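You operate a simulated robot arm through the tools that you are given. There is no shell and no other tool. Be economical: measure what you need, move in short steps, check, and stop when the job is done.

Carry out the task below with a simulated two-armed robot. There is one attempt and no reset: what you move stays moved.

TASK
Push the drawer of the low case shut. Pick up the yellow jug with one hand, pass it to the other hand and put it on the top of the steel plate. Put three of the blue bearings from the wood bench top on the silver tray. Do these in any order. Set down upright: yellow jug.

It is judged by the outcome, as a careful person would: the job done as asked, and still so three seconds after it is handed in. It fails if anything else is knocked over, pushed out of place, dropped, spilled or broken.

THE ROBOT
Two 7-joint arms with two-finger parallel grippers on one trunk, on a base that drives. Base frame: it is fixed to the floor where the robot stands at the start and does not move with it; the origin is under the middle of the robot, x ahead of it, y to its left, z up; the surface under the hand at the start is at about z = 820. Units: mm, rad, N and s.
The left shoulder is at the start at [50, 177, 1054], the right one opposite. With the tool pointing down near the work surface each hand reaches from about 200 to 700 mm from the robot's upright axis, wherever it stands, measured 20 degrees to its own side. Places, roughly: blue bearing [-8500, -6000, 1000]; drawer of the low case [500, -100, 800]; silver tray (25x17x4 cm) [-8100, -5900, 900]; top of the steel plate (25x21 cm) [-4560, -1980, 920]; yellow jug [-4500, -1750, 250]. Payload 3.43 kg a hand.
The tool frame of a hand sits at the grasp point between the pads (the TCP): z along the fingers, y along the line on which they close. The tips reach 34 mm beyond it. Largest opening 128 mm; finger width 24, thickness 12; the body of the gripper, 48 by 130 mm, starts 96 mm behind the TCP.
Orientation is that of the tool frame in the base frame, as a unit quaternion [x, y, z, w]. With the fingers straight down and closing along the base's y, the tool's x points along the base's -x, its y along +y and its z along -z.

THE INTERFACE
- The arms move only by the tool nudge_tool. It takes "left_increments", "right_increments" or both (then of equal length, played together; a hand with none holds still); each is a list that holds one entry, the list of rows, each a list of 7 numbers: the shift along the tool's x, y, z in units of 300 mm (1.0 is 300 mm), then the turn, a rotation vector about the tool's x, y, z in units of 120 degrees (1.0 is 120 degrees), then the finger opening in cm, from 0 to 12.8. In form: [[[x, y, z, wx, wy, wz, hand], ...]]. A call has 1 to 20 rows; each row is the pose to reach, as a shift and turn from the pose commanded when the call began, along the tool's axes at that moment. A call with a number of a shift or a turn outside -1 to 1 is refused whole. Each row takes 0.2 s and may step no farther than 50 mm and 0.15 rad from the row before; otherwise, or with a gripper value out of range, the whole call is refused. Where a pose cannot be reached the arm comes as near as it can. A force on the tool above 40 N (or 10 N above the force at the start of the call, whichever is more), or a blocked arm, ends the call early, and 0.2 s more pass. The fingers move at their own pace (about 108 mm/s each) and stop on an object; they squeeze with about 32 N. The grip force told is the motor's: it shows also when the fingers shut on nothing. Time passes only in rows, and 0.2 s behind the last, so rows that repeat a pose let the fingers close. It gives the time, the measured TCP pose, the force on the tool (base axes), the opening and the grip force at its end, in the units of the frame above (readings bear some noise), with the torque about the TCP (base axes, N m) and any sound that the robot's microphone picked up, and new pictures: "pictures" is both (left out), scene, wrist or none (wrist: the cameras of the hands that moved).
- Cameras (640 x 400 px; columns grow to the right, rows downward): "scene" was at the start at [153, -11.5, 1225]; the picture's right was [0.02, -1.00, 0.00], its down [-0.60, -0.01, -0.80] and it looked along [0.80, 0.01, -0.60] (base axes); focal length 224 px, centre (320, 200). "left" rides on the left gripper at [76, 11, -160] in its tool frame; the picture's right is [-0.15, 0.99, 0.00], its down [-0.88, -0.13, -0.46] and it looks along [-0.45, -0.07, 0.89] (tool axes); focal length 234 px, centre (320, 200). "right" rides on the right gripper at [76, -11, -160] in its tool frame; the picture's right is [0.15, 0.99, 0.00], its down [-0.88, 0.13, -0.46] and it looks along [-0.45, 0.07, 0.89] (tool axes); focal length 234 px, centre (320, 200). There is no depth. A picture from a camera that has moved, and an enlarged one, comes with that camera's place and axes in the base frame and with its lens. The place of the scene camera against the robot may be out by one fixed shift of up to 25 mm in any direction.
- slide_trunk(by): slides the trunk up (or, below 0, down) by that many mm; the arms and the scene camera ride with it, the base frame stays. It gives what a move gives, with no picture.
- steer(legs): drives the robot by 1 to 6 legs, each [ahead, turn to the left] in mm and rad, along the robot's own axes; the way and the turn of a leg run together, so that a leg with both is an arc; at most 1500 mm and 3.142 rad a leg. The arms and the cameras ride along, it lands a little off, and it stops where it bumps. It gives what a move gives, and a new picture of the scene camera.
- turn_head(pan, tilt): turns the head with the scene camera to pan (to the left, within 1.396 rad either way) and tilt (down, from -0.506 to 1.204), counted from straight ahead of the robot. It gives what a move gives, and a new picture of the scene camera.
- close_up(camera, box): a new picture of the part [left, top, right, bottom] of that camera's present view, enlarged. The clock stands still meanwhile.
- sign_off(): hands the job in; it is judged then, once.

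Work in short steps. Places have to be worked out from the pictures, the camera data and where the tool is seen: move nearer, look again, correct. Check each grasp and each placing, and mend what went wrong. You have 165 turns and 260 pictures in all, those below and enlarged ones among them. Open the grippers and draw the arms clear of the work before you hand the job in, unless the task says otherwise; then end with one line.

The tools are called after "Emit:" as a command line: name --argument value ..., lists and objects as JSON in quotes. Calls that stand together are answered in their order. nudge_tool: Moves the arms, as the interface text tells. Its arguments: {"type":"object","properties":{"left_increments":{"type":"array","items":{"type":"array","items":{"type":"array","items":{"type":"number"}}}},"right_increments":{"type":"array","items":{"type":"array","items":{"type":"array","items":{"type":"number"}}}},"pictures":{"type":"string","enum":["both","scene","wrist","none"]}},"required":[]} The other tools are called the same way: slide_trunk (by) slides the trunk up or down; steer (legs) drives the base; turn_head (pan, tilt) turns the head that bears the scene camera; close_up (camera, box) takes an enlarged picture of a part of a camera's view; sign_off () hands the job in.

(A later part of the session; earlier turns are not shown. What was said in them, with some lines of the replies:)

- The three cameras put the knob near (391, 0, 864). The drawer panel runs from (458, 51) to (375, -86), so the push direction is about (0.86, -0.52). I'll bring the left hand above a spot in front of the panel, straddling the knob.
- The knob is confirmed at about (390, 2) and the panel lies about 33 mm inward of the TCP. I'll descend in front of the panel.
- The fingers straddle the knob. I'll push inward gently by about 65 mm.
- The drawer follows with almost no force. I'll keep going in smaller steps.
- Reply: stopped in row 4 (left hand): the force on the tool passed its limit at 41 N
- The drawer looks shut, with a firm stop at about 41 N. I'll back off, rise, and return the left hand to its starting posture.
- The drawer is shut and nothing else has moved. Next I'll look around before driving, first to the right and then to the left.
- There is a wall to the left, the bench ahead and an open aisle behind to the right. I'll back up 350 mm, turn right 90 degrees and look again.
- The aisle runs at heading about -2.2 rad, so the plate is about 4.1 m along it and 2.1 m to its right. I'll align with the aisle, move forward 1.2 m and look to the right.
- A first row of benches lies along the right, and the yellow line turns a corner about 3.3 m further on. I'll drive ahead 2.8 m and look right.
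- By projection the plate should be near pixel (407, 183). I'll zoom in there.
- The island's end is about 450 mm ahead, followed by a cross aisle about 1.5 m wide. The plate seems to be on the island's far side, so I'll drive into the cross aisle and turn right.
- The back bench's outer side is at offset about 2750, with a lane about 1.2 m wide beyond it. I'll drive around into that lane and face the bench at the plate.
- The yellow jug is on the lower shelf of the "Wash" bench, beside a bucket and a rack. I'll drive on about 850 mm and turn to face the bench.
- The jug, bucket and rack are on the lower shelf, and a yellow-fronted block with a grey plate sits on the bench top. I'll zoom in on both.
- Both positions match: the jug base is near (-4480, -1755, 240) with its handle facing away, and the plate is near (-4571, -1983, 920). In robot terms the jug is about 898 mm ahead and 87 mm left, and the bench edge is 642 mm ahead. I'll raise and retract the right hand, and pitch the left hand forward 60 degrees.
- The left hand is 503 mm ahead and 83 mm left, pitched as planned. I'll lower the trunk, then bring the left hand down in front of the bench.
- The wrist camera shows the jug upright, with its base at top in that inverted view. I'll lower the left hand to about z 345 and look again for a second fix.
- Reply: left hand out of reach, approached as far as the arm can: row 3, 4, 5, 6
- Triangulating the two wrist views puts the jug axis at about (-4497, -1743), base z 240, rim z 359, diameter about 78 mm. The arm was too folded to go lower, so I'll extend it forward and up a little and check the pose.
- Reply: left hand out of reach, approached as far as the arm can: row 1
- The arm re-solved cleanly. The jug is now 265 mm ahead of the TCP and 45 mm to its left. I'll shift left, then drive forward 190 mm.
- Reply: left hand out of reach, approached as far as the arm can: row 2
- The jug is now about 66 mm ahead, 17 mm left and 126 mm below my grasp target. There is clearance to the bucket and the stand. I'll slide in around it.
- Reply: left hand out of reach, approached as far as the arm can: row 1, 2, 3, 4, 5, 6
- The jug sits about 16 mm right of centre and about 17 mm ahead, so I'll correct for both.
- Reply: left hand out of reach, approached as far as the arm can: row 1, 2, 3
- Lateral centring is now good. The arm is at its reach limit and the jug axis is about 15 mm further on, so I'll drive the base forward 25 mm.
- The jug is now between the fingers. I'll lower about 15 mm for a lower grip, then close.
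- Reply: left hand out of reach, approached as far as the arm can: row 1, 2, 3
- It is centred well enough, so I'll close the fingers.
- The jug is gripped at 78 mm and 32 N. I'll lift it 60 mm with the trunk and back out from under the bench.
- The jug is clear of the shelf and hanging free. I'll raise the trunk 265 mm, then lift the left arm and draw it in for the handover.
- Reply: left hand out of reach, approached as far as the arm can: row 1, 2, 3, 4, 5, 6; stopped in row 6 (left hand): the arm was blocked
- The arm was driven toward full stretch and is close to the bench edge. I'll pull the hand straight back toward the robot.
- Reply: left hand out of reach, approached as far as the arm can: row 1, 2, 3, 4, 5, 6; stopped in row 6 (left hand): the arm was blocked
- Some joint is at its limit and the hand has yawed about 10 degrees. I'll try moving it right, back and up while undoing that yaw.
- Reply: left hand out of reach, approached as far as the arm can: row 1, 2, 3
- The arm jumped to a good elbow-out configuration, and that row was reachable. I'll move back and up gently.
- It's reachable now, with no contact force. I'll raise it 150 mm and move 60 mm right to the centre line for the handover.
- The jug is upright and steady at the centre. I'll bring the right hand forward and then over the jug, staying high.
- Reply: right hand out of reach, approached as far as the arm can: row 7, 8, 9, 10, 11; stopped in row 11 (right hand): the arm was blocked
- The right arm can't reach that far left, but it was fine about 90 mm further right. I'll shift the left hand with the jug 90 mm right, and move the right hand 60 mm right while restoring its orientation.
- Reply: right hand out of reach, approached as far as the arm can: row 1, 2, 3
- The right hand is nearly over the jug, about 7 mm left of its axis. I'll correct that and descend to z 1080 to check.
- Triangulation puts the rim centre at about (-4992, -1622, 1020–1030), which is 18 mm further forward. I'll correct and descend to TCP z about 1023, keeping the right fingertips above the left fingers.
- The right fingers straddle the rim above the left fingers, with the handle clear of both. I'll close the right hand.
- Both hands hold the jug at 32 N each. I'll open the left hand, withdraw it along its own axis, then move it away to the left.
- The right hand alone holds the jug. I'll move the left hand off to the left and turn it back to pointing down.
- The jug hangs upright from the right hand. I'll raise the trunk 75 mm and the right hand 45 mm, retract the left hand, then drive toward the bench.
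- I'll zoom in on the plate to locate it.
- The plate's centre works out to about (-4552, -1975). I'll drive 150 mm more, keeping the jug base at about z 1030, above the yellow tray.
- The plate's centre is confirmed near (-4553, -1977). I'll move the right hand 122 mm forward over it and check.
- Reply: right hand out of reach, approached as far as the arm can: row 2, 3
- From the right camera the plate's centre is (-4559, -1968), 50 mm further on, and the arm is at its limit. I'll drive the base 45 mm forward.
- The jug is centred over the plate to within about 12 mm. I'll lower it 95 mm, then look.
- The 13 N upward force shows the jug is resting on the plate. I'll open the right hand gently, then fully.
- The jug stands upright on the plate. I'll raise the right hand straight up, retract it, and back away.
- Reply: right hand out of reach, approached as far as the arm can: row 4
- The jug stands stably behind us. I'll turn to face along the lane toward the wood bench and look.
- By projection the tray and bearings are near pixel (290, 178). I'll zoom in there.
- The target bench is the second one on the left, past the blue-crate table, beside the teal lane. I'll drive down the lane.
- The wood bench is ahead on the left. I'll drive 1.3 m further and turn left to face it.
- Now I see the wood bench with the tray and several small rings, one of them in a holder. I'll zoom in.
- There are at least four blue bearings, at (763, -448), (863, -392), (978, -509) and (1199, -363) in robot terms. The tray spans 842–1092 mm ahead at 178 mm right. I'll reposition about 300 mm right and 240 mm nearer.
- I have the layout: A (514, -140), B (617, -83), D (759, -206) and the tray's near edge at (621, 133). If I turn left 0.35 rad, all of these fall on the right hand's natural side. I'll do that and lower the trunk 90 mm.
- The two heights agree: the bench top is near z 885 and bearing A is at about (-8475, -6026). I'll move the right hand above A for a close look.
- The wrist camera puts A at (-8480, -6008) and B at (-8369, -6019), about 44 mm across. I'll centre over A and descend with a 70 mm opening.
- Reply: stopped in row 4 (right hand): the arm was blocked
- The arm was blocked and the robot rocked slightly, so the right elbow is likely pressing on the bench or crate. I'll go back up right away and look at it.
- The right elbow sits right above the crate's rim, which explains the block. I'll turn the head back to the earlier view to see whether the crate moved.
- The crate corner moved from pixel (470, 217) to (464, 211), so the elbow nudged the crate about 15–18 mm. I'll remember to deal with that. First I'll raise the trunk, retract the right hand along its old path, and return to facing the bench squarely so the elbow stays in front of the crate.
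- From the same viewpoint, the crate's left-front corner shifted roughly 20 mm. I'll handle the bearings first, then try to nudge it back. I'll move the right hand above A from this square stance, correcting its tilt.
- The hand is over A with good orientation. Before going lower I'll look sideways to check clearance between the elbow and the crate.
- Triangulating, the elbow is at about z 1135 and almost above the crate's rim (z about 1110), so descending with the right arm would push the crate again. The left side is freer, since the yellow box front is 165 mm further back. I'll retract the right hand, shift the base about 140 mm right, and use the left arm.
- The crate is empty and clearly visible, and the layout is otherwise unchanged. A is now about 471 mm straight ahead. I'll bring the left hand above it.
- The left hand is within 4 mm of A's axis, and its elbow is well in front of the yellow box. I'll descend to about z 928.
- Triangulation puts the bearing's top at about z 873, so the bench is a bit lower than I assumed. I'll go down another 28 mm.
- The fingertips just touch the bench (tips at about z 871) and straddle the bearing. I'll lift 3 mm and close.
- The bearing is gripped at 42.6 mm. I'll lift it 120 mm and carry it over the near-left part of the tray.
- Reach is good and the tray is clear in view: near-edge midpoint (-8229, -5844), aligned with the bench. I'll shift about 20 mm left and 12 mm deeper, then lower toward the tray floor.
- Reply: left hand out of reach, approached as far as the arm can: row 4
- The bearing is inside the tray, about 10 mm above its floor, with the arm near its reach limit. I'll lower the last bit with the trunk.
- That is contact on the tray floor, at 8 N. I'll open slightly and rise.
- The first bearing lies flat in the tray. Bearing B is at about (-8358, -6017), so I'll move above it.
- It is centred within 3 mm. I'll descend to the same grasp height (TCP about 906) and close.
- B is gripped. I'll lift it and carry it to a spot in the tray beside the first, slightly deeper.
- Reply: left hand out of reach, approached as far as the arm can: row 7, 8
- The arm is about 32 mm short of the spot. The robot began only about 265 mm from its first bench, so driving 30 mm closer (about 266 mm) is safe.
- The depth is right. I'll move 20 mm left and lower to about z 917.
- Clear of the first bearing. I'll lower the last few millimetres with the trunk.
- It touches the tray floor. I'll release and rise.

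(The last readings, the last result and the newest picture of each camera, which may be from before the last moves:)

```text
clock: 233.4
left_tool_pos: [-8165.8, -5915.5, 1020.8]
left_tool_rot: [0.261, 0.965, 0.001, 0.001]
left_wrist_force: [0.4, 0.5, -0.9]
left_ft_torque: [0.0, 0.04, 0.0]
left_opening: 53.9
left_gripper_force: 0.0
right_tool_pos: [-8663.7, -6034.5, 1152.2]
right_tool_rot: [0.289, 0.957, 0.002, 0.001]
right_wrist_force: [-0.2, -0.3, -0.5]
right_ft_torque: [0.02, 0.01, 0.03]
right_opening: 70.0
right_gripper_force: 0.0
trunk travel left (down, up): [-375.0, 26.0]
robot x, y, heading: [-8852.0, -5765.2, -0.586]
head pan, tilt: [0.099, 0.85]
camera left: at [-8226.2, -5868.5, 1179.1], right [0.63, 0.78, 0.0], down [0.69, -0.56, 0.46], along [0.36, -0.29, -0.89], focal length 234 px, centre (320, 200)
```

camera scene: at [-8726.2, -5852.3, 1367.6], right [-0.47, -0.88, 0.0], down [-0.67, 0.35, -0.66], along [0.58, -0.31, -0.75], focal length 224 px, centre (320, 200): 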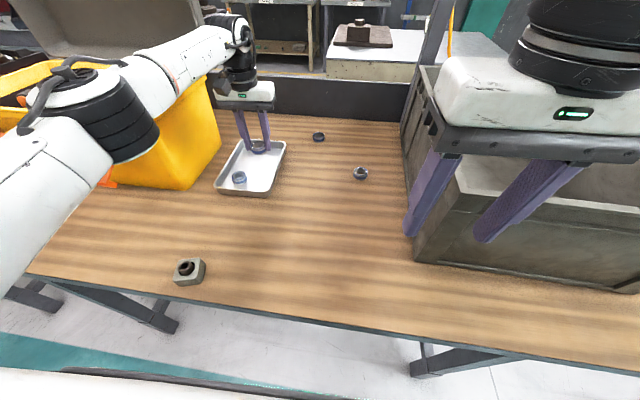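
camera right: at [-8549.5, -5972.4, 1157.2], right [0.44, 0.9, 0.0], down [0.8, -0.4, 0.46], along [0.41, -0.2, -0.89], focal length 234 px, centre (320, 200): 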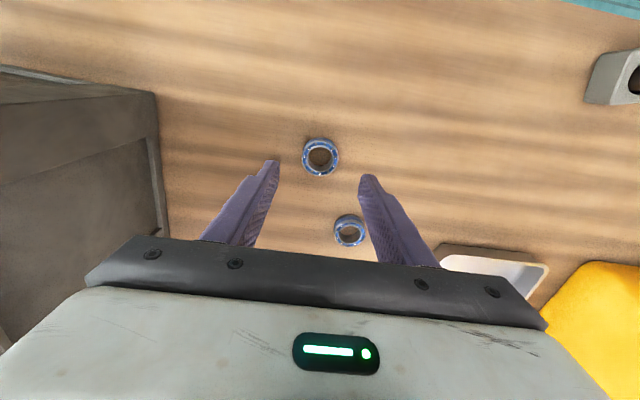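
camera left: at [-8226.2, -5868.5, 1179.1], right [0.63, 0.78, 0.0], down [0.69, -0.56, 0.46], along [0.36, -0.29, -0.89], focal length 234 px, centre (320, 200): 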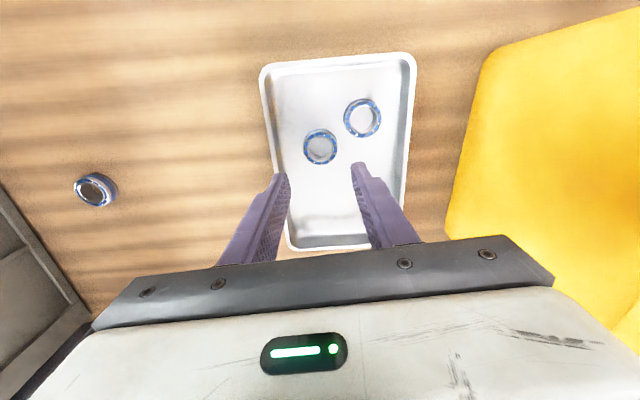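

Two bearings are in the tray. The next one, D, is at about (-8314, -6192), beyond the left arm's reach from this heading. If I turn the base right 0.46 rad, the raised hand will swing almost directly above D, and its elbow stays clear of the box and crate.

Emit:
steer --legs '[[0, -0.46]]'

Emit:
close_up --camera "left" --box '[0, 0, 640, 400]'

```text
clock: 235.1
left_tool_pos: [-8304.2, -6201.8, 1019.3]
left_tool_rot: [0.474, 0.881, 0.001, 0.002]
left_wrist_force: [-1.1, 0.4, -0.8]
left_ft_torque: [0.01, -0.01, -0.01]
left_opening: 54.1
left_gripper_force: 0.1
right_tool_pos: [-8801.5, -6090.5, 1154.2]
right_tool_rot: [0.497, 0.868, 0.002, 0.003]
right_wrist_force: [1.7, -0.3, 0.3]
right_ft_torque: [0.03, -0.05, -0.02]
right_opening: 69.8
right_gripper_force: 0.0
trunk travel left (down, up): [-375.0, 26.0]
robot x, y, heading: [-8851.3, -5764.5, -1.04]
head pan, tilt: [0.099, 0.85]
camera scene: at [-8774.2, -5900.5, 1357.8], right [-0.81, -0.59, 0.0], down [-0.44, 0.61, -0.66], along [0.39, -0.53, -0.75], focal length 224 px, centre (320, 200)
```

scene: 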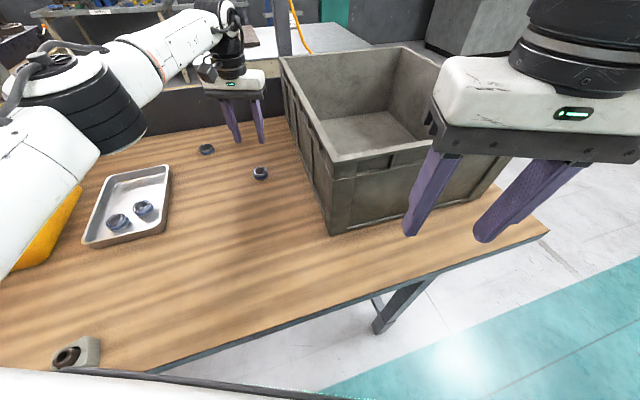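

```text
1.00 times, centred on (320, 200) of left (not enlarged: the box is as wide or as high as the picture)
camera zoom: at [-8336.5, -6133.2, 1178.7], right [0.91, 0.42, 0.0], down [0.38, -0.81, 0.46], along [0.2, -0.41, -0.89], focal length 234 px, centre (320, 200)
```

zoom: 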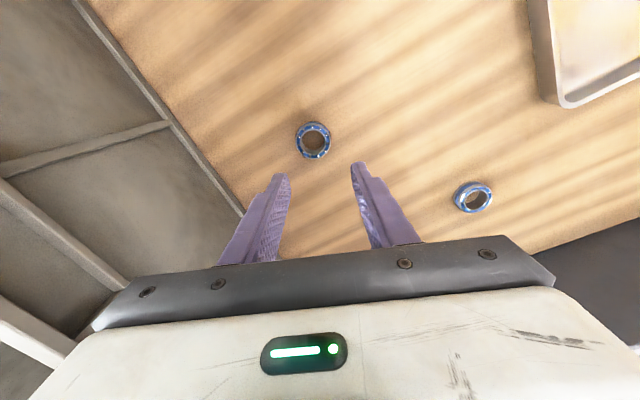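

D is at (-8315, -6195), 12 mm nearer than the TCP, with about 55 mm from gripper to the crate's rim. I'll centre, descend and grasp.

Emit:
nudge_tool --left_increments '[[[0.04, -0.018, 0, 0, 0, 0, 7], [0.04, -0.018, 0.13, 0, 0, 0, 7], [0.04, -0.018, 0.25, 0, 0, 0, 7]]]' --pictures "wrist"

```text
clock: 235.9
left_tool_pos: [-8315.3, -6193.9, 945.5]
left_tool_rot: [0.474, 0.881, 0.0, 0.002]
left_wrist_force: [-0.1, -0.1, -0.6]
left_ft_torque: [-0.01, -0.01, -0.03]
left_opening: 70.1
left_gripper_force: 0.1
right_tool_pos: [-8802.6, -6090.5, 1153.0]
right_tool_rot: [0.498, 0.867, 0.001, 0.003]
right_wrist_force: [-0.5, 0.5, 0.5]
right_ft_torque: [-0.01, 0.01, 0.01]
right_opening: 70.0
right_gripper_force: 0.0
trunk travel left (down, up): [-375.0, 26.0]
robot x, y, heading: [-8852.3, -5761.3, -1.038]
head pan, tilt: [0.099, 0.85]
camera left: at [-8347.1, -6125.2, 1103.6], right [0.91, 0.42, 0.0], down [0.38, -0.81, 0.46], along [0.2, -0.41, -0.89], focal length 234 px, centre (320, 200)
```

left: 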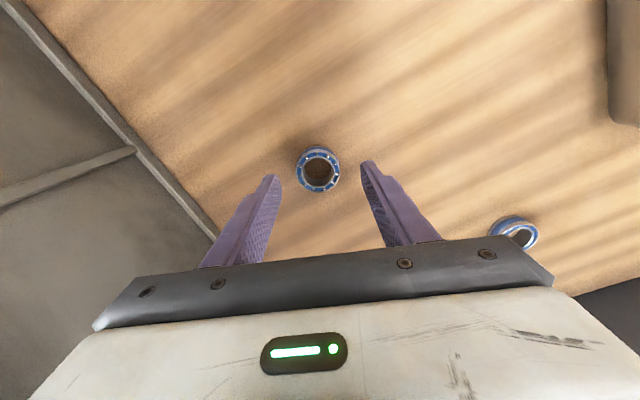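

Well centred. I'll descend the remaining 37 mm and close.

Emit:
nudge_tool --left_increments '[[[0, 0, 0.08, 0, 0, 0, 7], [0, 0, 0.122, 0, 0, 0, 7], [0, 0, 0.122, 0, 0, 0, 5], [0, 0, 0.122, 0, 0, 0, 3.5], [0, 0, 0.122, 0, 0, 0, 2], [0, 0, 0.122, 0, 0, 0, 2]]]' --pictures "wrist"

```text
clock: 237.3
left_tool_pos: [-8313.4, -6194.3, 908.8]
left_tool_rot: [0.473, 0.881, 0.001, 0.002]
left_wrist_force: [-0.7, -0.2, 0.1]
left_ft_torque: [-0.01, 0.0, 0.01]
left_opening: 42.5
left_gripper_force: 31.8
right_tool_pos: [-8802.2, -6091.0, 1153.7]
right_tool_rot: [0.498, 0.867, 0.002, 0.002]
right_wrist_force: [0.5, -0.2, 0.1]
right_ft_torque: [-0.03, -0.05, -0.02]
right_opening: 70.0
right_gripper_force: 0.0
trunk travel left (down, up): [-375.0, 26.0]
robot x, y, heading: [-8851.7, -5766.0, -1.04]
head pan, tilt: [0.099, 0.85]
camera left: at [-8346.5, -6125.5, 1066.7], right [0.91, 0.42, 0.0], down [0.38, -0.81, 0.46], along [0.2, -0.41, -0.89], focal length 234 px, centre (320, 200)
```

left: 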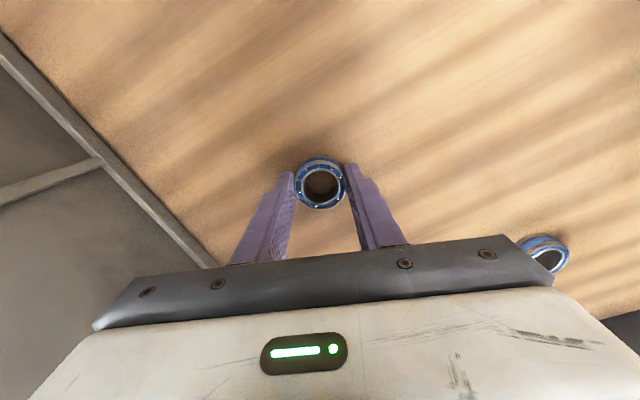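

The third bearing is gripped. I'll lift it, then turn left slightly (0.09 rad) so the tray is within the left arm's reach.

Emit:
nudge_tool --left_increments '[[[0, 0, -0.13, 0, 0, 0, 2], [0, 0, -0.26, 0, 0, 0, 2], [0.05, 0, -0.36, 0, 0, 0, 2]]]' --pictures "none"

Emit:
steer --legs '[[0, 0.09]]'

```text
clock: 238.1
left_tool_pos: [-8322.6, -6183.4, 1015.5]
left_tool_rot: [0.472, 0.881, 0.0, 0.001]
left_wrist_force: [-0.1, 0.6, -1.5]
left_ft_torque: [-0.01, -0.03, 0.02]
left_opening: 43.0
left_gripper_force: 32.6
right_tool_pos: [-8802.5, -6089.7, 1154.1]
right_tool_rot: [0.498, 0.867, 0.002, 0.002]
right_wrist_force: [-0.1, 0.4, -0.1]
right_ft_torque: [-0.04, 0.05, 0.01]
right_opening: 69.8
right_gripper_force: 0.1
trunk travel left (down, up): [-375.0, 26.0]
robot x, y, heading: [-8848.6, -5765.5, -1.042]
head pan, tilt: [0.099, 0.85]
```

```text
clock: 239.0
left_tool_pos: [-8285.7, -6133.8, 1015.2]
left_tool_rot: [0.433, 0.901, 0.0, 0.001]
left_wrist_force: [-0.7, 0.7, -0.7]
left_ft_torque: [0.0, 0.0, 0.02]
left_opening: 42.6
left_gripper_force: 32.1
right_tool_pos: [-8772.5, -6084.2, 1153.5]
right_tool_rot: [0.458, 0.889, 0.001, 0.002]
right_wrist_force: [0.0, 0.4, -0.4]
right_ft_torque: [-0.01, 0.02, 0.02]
right_opening: 70.1
right_gripper_force: 0.1
trunk travel left (down, up): [-375.0, 26.0]
robot x, y, heading: [-8853.9, -5765.7, -0.951]
head pan, tilt: [0.099, 0.85]
camera scene: at [-8762.1, -5891.9, 1357.8], right [-0.75, -0.66, 0.0], down [-0.5, 0.56, -0.66], along [0.43, -0.5, -0.75], focal length 224 px, centre (320, 200)
```

scene: 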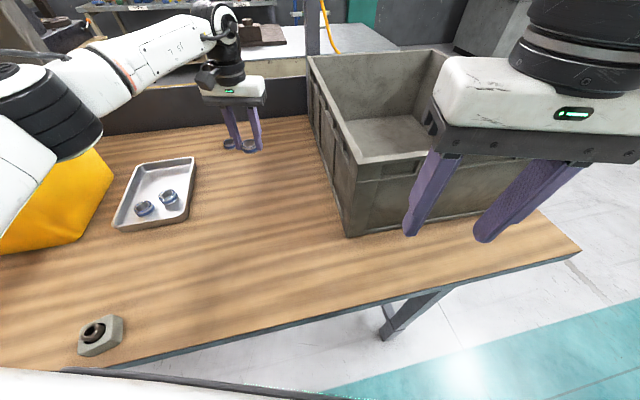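

I'll carry it about 300 mm left over the tray and realign the gripper with the tray on the way.

Emit:
nudge_tool --left_increments '[[[0.038, 0.137, 0, 0, 0, -0.02, 2], [0.077, 0.274, 0, 0, 0, -0.04, 2], [0.115, 0.411, 0, 0, 0, -0.06, 2], [0.153, 0.549, 0, 0, 0, -0.085, 2], [0.191, 0.686, 0, 0, 0, -0.11, 2], [0.23, 0.823, 0, 0, 0, -0.13, 2], [0.268, 0.96, 0, 0, 0, -0.152, 2], [0.268, 0.96, 0, 0, 0, -0.152, 2]]]' --pictures "both"

```text
clock: 240.8
left_tool_pos: [-8111.0, -5889.7, 1017.4]
left_tool_rot: [0.284, 0.959, 0.001, 0.002]
left_wrist_force: [0.6, -1.0, -1.6]
left_ft_torque: [0.0, 0.04, -0.01]
left_opening: 42.5
left_gripper_force: 32.0
right_tool_pos: [-8772.3, -6084.5, 1153.3]
right_tool_rot: [0.457, 0.889, 0.002, 0.002]
right_wrist_force: [-0.2, 0.7, 0.3]
right_ft_torque: [0.01, -0.02, 0.02]
right_opening: 70.3
right_gripper_force: 0.0
trunk travel left (down, up): [-375.0, 26.0]
robot x, y, heading: [-8852.6, -5763.3, -0.95]
head pan, tilt: [0.099, 0.85]
camera scene: at [-8763.0, -5892.7, 1357.8], right [-0.75, -0.66, 0.0], down [-0.49, 0.57, -0.66], along [0.43, -0.5, -0.75], focal length 224 px, centre (320, 200)
camera left: at [-8170.0, -5839.2, 1175.9], right [0.66, 0.75, 0.0], down [0.67, -0.59, 0.46], along [0.34, -0.3, -0.89], focal length 234 px, centre (320, 200)
```

scene: 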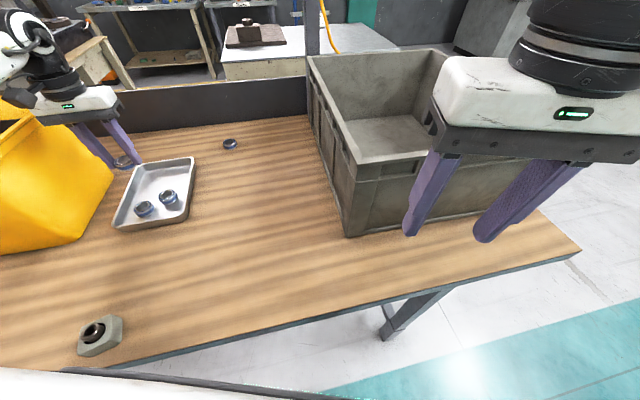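
left: 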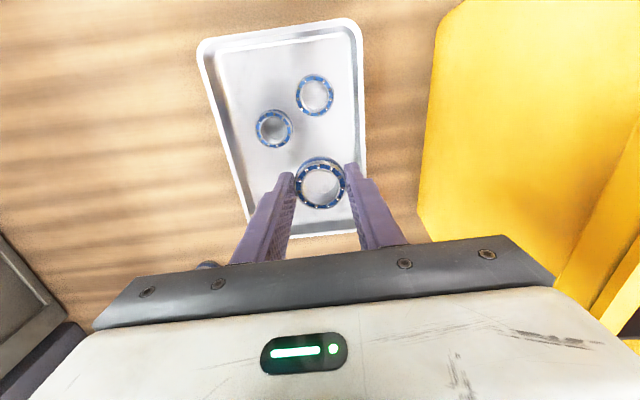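

The hand is over the chosen spot. I'll go 10 mm deeper and 4 mm right to clear the tray's wall and bearing 2, then lower.

Emit:
nudge_tool --left_increments '[[[-0.033, -0.013, 0, 0, 0, 0, 2], [-0.033, -0.013, 0.13, 0, 0, 0, 2], [-0.033, -0.013, 0.25, 0, 0, 0, 2], [-0.033, -0.013, 0.325, 0, 0, 0, 2]]]' --pictures "wrist"

```text
clock: 241.8
left_tool_pos: [-8103.4, -5897.5, 918.8]
left_tool_rot: [0.284, 0.959, 0.0, 0.002]
left_wrist_force: [-0.1, 0.4, -0.7]
left_ft_torque: [0.03, -0.02, 0.0]
left_opening: 42.8
left_gripper_force: 32.1
right_tool_pos: [-8772.1, -6085.0, 1153.7]
right_tool_rot: [0.458, 0.889, 0.002, 0.002]
right_wrist_force: [0.6, 0.1, -0.3]
right_ft_torque: [0.0, 0.01, 0.02]
right_opening: 69.9
right_gripper_force: 0.1
trunk travel left (down, up): [-375.0, 26.0]
robot x, y, heading: [-8852.6, -5767.6, -0.953]
head pan, tilt: [0.099, 0.85]
camera left: at [-8160.9, -5848.4, 1077.0], right [0.66, 0.75, 0.0], down [0.67, -0.59, 0.46], along [0.34, -0.3, -0.89], focal length 234 px, centre (320, 200)
```

left: 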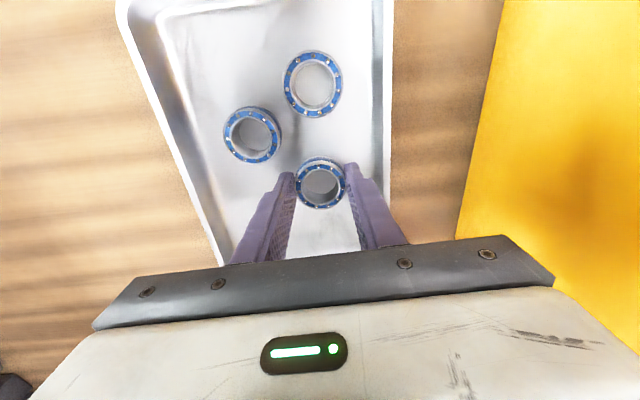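

It fits with small clearances. I'll lower the last bit by trunk.

Emit:
slide_trunk --by -7

```text
clock: 242.3
left_tool_pos: [-8103.6, -5898.3, 912.1]
left_tool_rot: [0.284, 0.959, 0.0, 0.001]
left_wrist_force: [-0.4, -0.4, -1.3]
left_ft_torque: [0.0, 0.03, 0.03]
left_opening: 42.7
left_gripper_force: 32.0
right_tool_pos: [-8773.5, -6084.8, 1147.4]
right_tool_rot: [0.458, 0.889, 0.001, 0.002]
right_wrist_force: [0.6, -0.1, 0.2]
right_ft_torque: [-0.01, -0.01, 0.02]
right_opening: 69.8
right_gripper_force: 0.0
trunk travel left (down, up): [-368.0, 33.0]
robot x, y, heading: [-8851.4, -5765.4, -0.949]
head pan, tilt: [0.099, 0.85]
```

Emit:
slide_trunk --by -2

```text
clock: 242.9
left_tool_pos: [-8103.8, -5899.5, 912.4]
left_tool_rot: [0.284, 0.959, 0.0, 0.003]
left_wrist_force: [1.0, 1.0, 7.9]
left_ft_torque: [0.11, 0.09, -0.03]
left_opening: 43.0
left_gripper_force: 31.6
right_tool_pos: [-8774.1, -6084.1, 1144.0]
right_tool_rot: [0.458, 0.889, 0.002, 0.002]
right_wrist_force: [0.5, 0.0, -1.2]
right_ft_torque: [-0.04, -0.02, -0.02]
right_opening: 70.1
right_gripper_force: 0.1
trunk travel left (down, up): [-366.0, 35.0]
robot x, y, heading: [-8852.5, -5765.2, -0.954]
head pan, tilt: [0.099, 0.85]
```

Contact. I'll release with a small opening and rise.

Emit:
nudge_tool --left_increments '[[[0, 0, 0, 0, 0, 0, 5.2], [0, 0, 0, 0, 0, 0, 5.2], [0, 0, -0.15, 0, 0, 0, 5.2], [0, 0, -0.3, 0, 0, 0, 5.2], [0, 0, -0.45, 0, 0, 0, 5.2]]]' --pictures "wrist"

```text
clock: 244.1
left_tool_pos: [-8104.0, -5897.3, 1047.5]
left_tool_rot: [0.285, 0.959, 0.001, 0.002]
left_wrist_force: [-0.7, 0.4, -0.5]
left_ft_torque: [0.01, 0.03, -0.01]
left_opening: 52.1
left_gripper_force: 0.1
right_tool_pos: [-8773.5, -6084.4, 1145.1]
right_tool_rot: [0.458, 0.889, 0.003, 0.003]
right_wrist_force: [0.2, -0.7, 0.0]
right_ft_torque: [0.0, -0.01, -0.02]
right_opening: 70.0
right_gripper_force: 0.0
trunk travel left (down, up): [-366.0, 35.0]
robot x, y, heading: [-8853.7, -5763.4, -0.95]
head pan, tilt: [0.099, 0.85]
camera left: at [-8162.3, -5847.5, 1206.6], right [0.66, 0.75, 0.0], down [0.67, -0.59, 0.46], along [0.34, -0.3, -0.89], focal length 234 px, centre (320, 200)
```

left: 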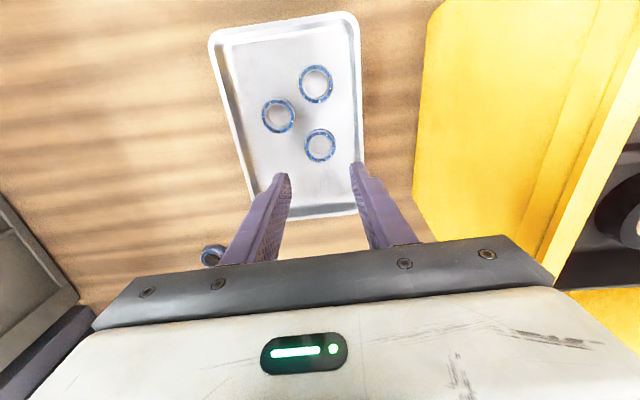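

All three bearings lie in the tray. Now I'll mend the crate, whose front-left corner the elbow shifted about 20 mm. I'll bring the right hand, fingers closed, above the inside of its front wall and look.

Emit:
nudge_tool --right_increments '[[[0, 0, -0.15, 0, 0, 0, 0], [-0.12, 0.01, -0.18, 0, 0, 0, 0], [-0.26, 0.025, -0.18, 0, 0, 0, 0], [-0.4, 0.04, -0.18, 0, 0, 0, 0], [-0.55, 0.055, -0.18, 0, 0, 0, 0], [-0.696, 0.067, -0.18, 0, 0, 0, 0]]]' --pictures "both"

```text
clock: 245.5
left_tool_pos: [-8104.5, -5898.0, 1047.0]
left_tool_rot: [0.284, 0.959, 0.0, 0.001]
left_wrist_force: [-0.3, 0.2, -0.9]
left_ft_torque: [0.02, -0.03, -0.02]
left_opening: 52.1
left_gripper_force: 0.1
right_tool_pos: [-8633.6, -6241.8, 1197.2]
right_tool_rot: [0.458, 0.889, 0.001, 0.001]
right_wrist_force: [0.1, -1.0, 0.0]
right_ft_torque: [0.02, 0.03, 0.02]
right_opening: 0.0
right_gripper_force: 31.9
trunk travel left (down, up): [-366.0, 35.0]
robot x, y, heading: [-8849.1, -5764.8, -0.948]
head pan, tilt: [0.099, 0.85]
camera scene: at [-8762.2, -5892.5, 1348.7], right [-0.75, -0.66, 0.0], down [-0.5, 0.57, -0.66], along [0.43, -0.5, -0.75], focal length 224 px, centre (320, 200)
camera right: at [-8687.3, -6186.8, 1357.3], right [0.72, 0.69, 0.0], down [0.62, -0.64, 0.46], along [0.32, -0.33, -0.89], focal length 234 px, centre (320, 200)
```

scene: 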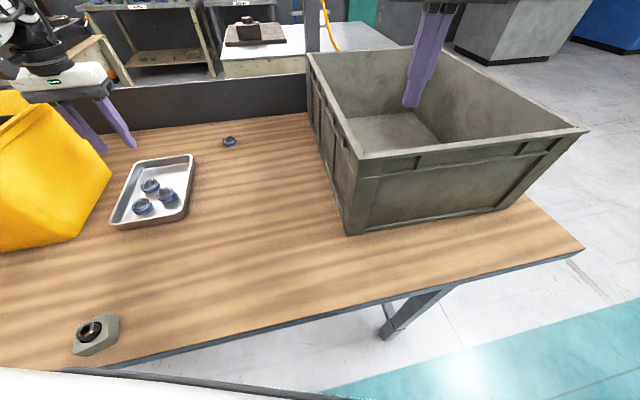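
right: 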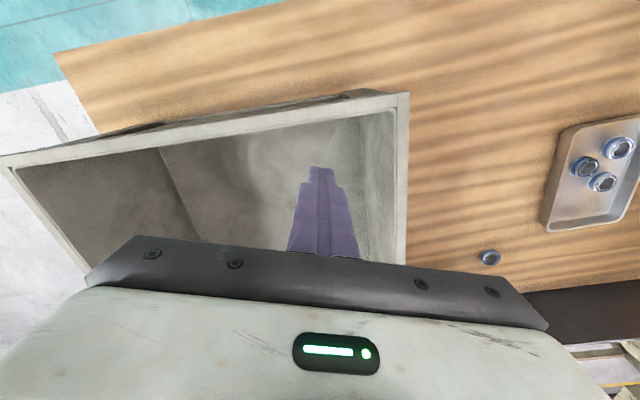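

The crate's inside wall is clear to see. The fist is about 35–40 mm behind the front wall and 90 mm from its left corner. I'll descend inside and pull gently toward the robot until contact.

Emit:
nudge_tool --right_increments '[[[0, 0, 0.13, 0, 0, 0, 0], [0, 0, 0.26, 0, 0, 0, 0], [0, 0, 0.37, 0, 0, 0, 0], [0.03, -0.011, 0.37, 0, 0, 0, 0], [0.06, -0.022, 0.37, 0, 0, 0, 0], [0.08, -0.029, 0.37, 0, 0, 0, 0]]]' --pictures "both"

```text
clock: 246.9
left_tool_pos: [-8103.5, -5898.3, 1046.3]
left_tool_rot: [0.285, 0.959, 0.0, 0.001]
left_wrist_force: [0.1, 0.2, -0.5]
left_ft_torque: [-0.01, -0.01, -0.01]
left_opening: 51.8
left_gripper_force: 0.0
right_tool_pos: [-8654.6, -6230.1, 1087.6]
right_tool_rot: [0.459, 0.889, 0.002, 0.003]
right_wrist_force: [6.3, -6.2, 4.1]
right_ft_torque: [0.12, 0.25, 0.11]
right_opening: 0.0
right_gripper_force: 32.0
trunk travel left (down, up): [-366.0, 35.0]
robot x, y, heading: [-8848.3, -5764.4, -0.951]
head pan, tilt: [0.099, 0.85]
camera scene: at [-8761.9, -5893.0, 1348.7], right [-0.75, -0.66, 0.0], down [-0.5, 0.57, -0.66], along [0.43, -0.5, -0.75], focal length 224 px, centre (320, 200)
camera right: at [-8709.2, -6175.0, 1246.8], right [0.72, 0.69, 0.01], down [0.61, -0.64, 0.46], along [0.32, -0.33, -0.89], focal length 234 px, centre (320, 200)
```

scene: 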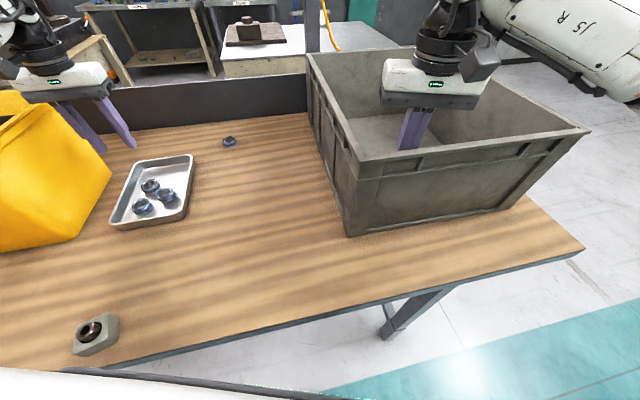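
right: 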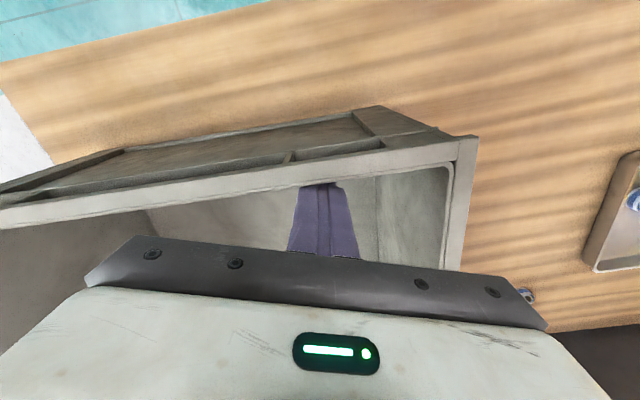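

Contact at about 9 N, and the crate has just begun to move. I'll pull about 15 mm further in small steps.

Emit:
nudge_tool --right_increments '[[[0.012, -0.004, 0, 0, 0, 0, 0], [0.025, -0.009, 0, 0, 0, 0, 0], [0.037, -0.013, 0, 0, 0, 0, 0], [0.05, -0.018, 0, 0, 0, 0, 0]]]' --pictures "scene"

Emit:
close_up --camera "scene" --box '[300, 190, 420, 260]'

```text
clock: 247.9
left_tool_pos: [-8104.3, -5896.8, 1045.8]
left_tool_rot: [0.284, 0.959, 0.001, 0.003]
left_wrist_force: [0.5, -0.6, -0.1]
left_ft_torque: [0.0, -0.02, -0.04]
left_opening: 52.0
left_gripper_force: 0.0
right_tool_pos: [-8669.0, -6220.7, 1087.3]
right_tool_rot: [0.458, 0.889, 0.002, 0.002]
right_wrist_force: [5.9, -5.0, 0.8]
right_ft_torque: [0.11, 0.15, 0.08]
right_opening: 0.2
right_gripper_force: 32.2
trunk travel left (down, up): [-366.0, 35.0]
robot x, y, heading: [-8850.6, -5762.8, -0.954]
head pan, tilt: [0.099, 0.85]
camera scene: at [-8762.3, -5892.9, 1348.7], right [-0.75, -0.66, 0.0], down [-0.5, 0.57, -0.66], along [0.43, -0.5, -0.75], focal length 224 px, centre (320, 200)
```

scene: 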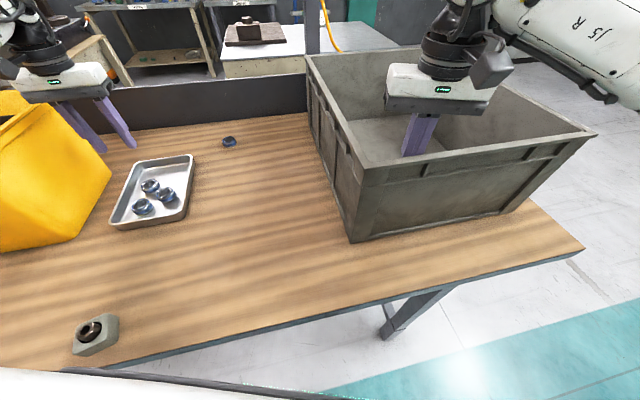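

```text
5.33 times, centred on (360, 225) of scene
camera zoom: at [-8762.3, -5892.9, 1348.7], right [-0.75, -0.66, 0.0], down [-0.5, 0.57, -0.66], along [0.43, -0.5, -0.75], focal length 1195 px, centre (107, 67)
```

zoom: 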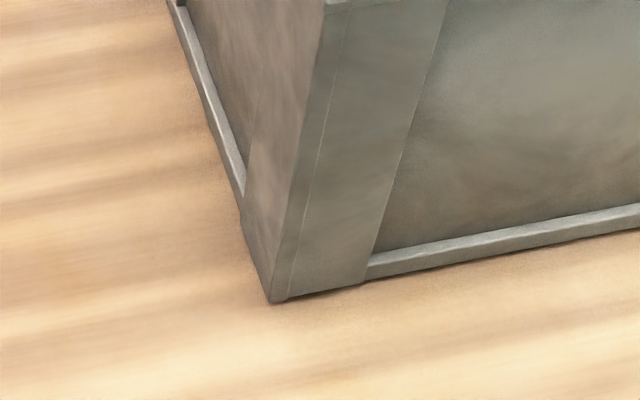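

The corner now measures (-8638, -6155), against about (-8640, -6150) originally, so the crate is back in place. I'll move the fist off the wall, rise and retract the right hand. The left hand will rise and draw back too.

Emit:
nudge_tool --right_increments '[[[-0.05, 0.018, 0, 0, 0, 0, 0], [-0.05, 0.018, -0.14, 0, 0, 0, 0], [-0.05, 0.018, -0.28, 0, 0, 0, 0], [-0.05, 0.018, -0.37, 0, 0, 0, 0], [0.1, 0.018, -0.37, 0, 0, 0, 2], [0.25, 0.0, -0.37, 0, 0, 0, 4], [0.4, 0.0, -0.37, 0, 0, 0, 6], [0.55, 0.0, -0.37, 0, 0, 0, 6]]]' --left_increments '[[[0, 0, -0.1, 0, 0, 0, 5.2], [0, 0, -0.22, 0, 0, 0, 5.2], [0, 0, -0.32, 0, 0, 0, 5.2], [0.12, -0.05, -0.36, 0, 0, 0, 6], [0.27, -0.1, -0.36, 0, 0, 0, 7], [0.42, -0.15, -0.36, 0, 0, 0, 8], [0.56, -0.2, -0.36, 0, 0, 0, 8], [0.7, -0.25, -0.36, 0, 0, 0, 8]]]' --pictures "scene"

```text
clock: 249.7
left_tool_pos: [-8322.3, -5844.8, 1154.7]
left_tool_rot: [0.283, 0.959, 0.001, 0.002]
left_wrist_force: [-0.3, 0.6, -0.7]
left_ft_torque: [-0.02, -0.01, 0.0]
left_opening: 80.0
left_gripper_force: 0.0
right_tool_pos: [-8764.9, -6085.9, 1196.8]
right_tool_rot: [0.459, 0.889, 0.001, 0.003]
right_wrist_force: [-1.0, -0.1, 0.7]
right_ft_torque: [0.0, -0.02, 0.0]
right_opening: 59.9
right_gripper_force: 0.1
trunk travel left (down, up): [-366.0, 35.0]
robot x, y, heading: [-8853.0, -5765.5, -0.948]
head pan, tilt: [0.099, 0.85]
camera scene: at [-8763.7, -5891.7, 1349.0], right [-0.75, -0.66, 0.0], down [-0.49, 0.56, -0.66], along [0.44, -0.5, -0.75], focal length 224 px, centre (320, 200)
```

scene: 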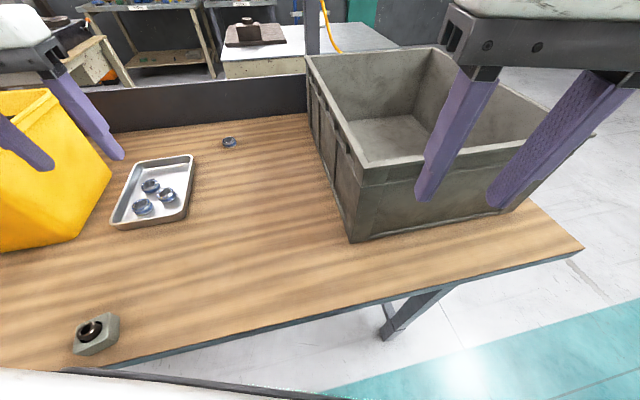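

Everything is clear. I'll back away a little and take a last close look at the tray.

Emit:
steer --legs '[[-250, 0]]'

Emit:
close_up --camera "scene" --box '[60, 90, 460, 320]'

```text
clock: 251.5
left_tool_pos: [-8465.4, -5646.7, 1154.3]
left_tool_rot: [0.287, 0.958, 0.0, 0.002]
left_wrist_force: [-0.2, -0.2, 0.2]
left_ft_torque: [-0.02, -0.01, 0.01]
left_opening: 80.0
left_gripper_force: 0.1
right_tool_pos: [-8909.5, -5884.4, 1198.5]
right_tool_rot: [0.461, 0.888, 0.003, 0.002]
right_wrist_force: [-1.2, -0.5, 0.4]
right_ft_torque: [-0.03, -0.04, 0.01]
right_opening: 60.1
right_gripper_force: 0.1
trunk travel left (down, up): [-366.0, 35.0]
robot x, y, heading: [-8994.4, -5562.2, -0.956]
head pan, tilt: [0.099, 0.85]
camera scene: at [-8907.4, -5690.2, 1348.9], right [-0.76, -0.65, 0.0], down [-0.49, 0.57, -0.66], along [0.43, -0.5, -0.75], focal length 224 px, centre (320, 200)
```

scene: 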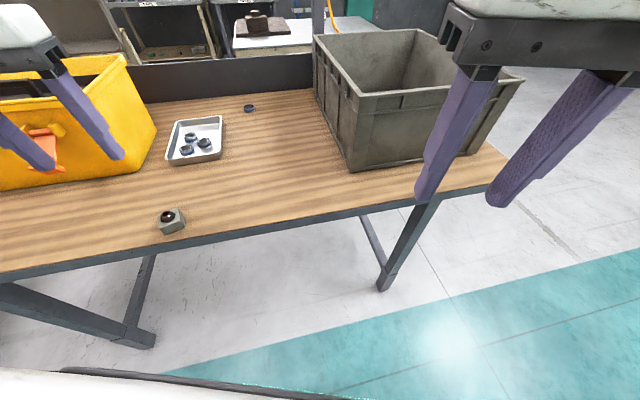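

```text
1.60 times, centred on (260, 205) of scene
camera zoom: at [-8907.4, -5690.2, 1348.9], right [-0.76, -0.65, 0.0], down [-0.49, 0.57, -0.66], along [0.43, -0.5, -0.75], focal length 358 px, centre (416, 192)
```

zoom: 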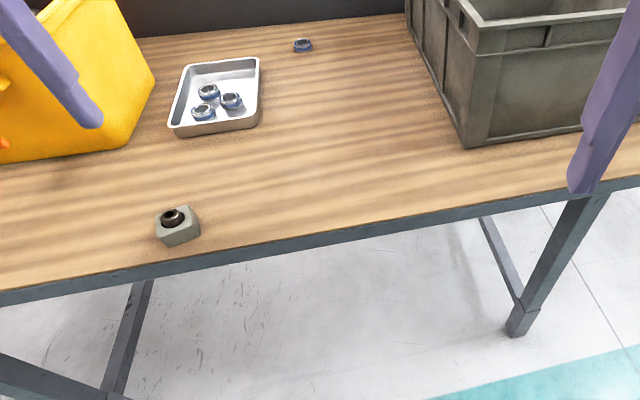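

The last view shows three bearings in the tray and both grippers open and clear. The drawer was shut and the jug upright on the plate when I left them, so I'm handing in.

Emit:
sign_off

```text
The job is handed in.
```

The job is handed in: the drawer is shut, the yellow jug was passed from the left hand to the right and stands upright on the steel plate, and three blue bearings are on the silver tray. My right elbow pushed the grey crate on the wood bench about 20 mm, and I pulled it back to within about 5 mm of where it was.
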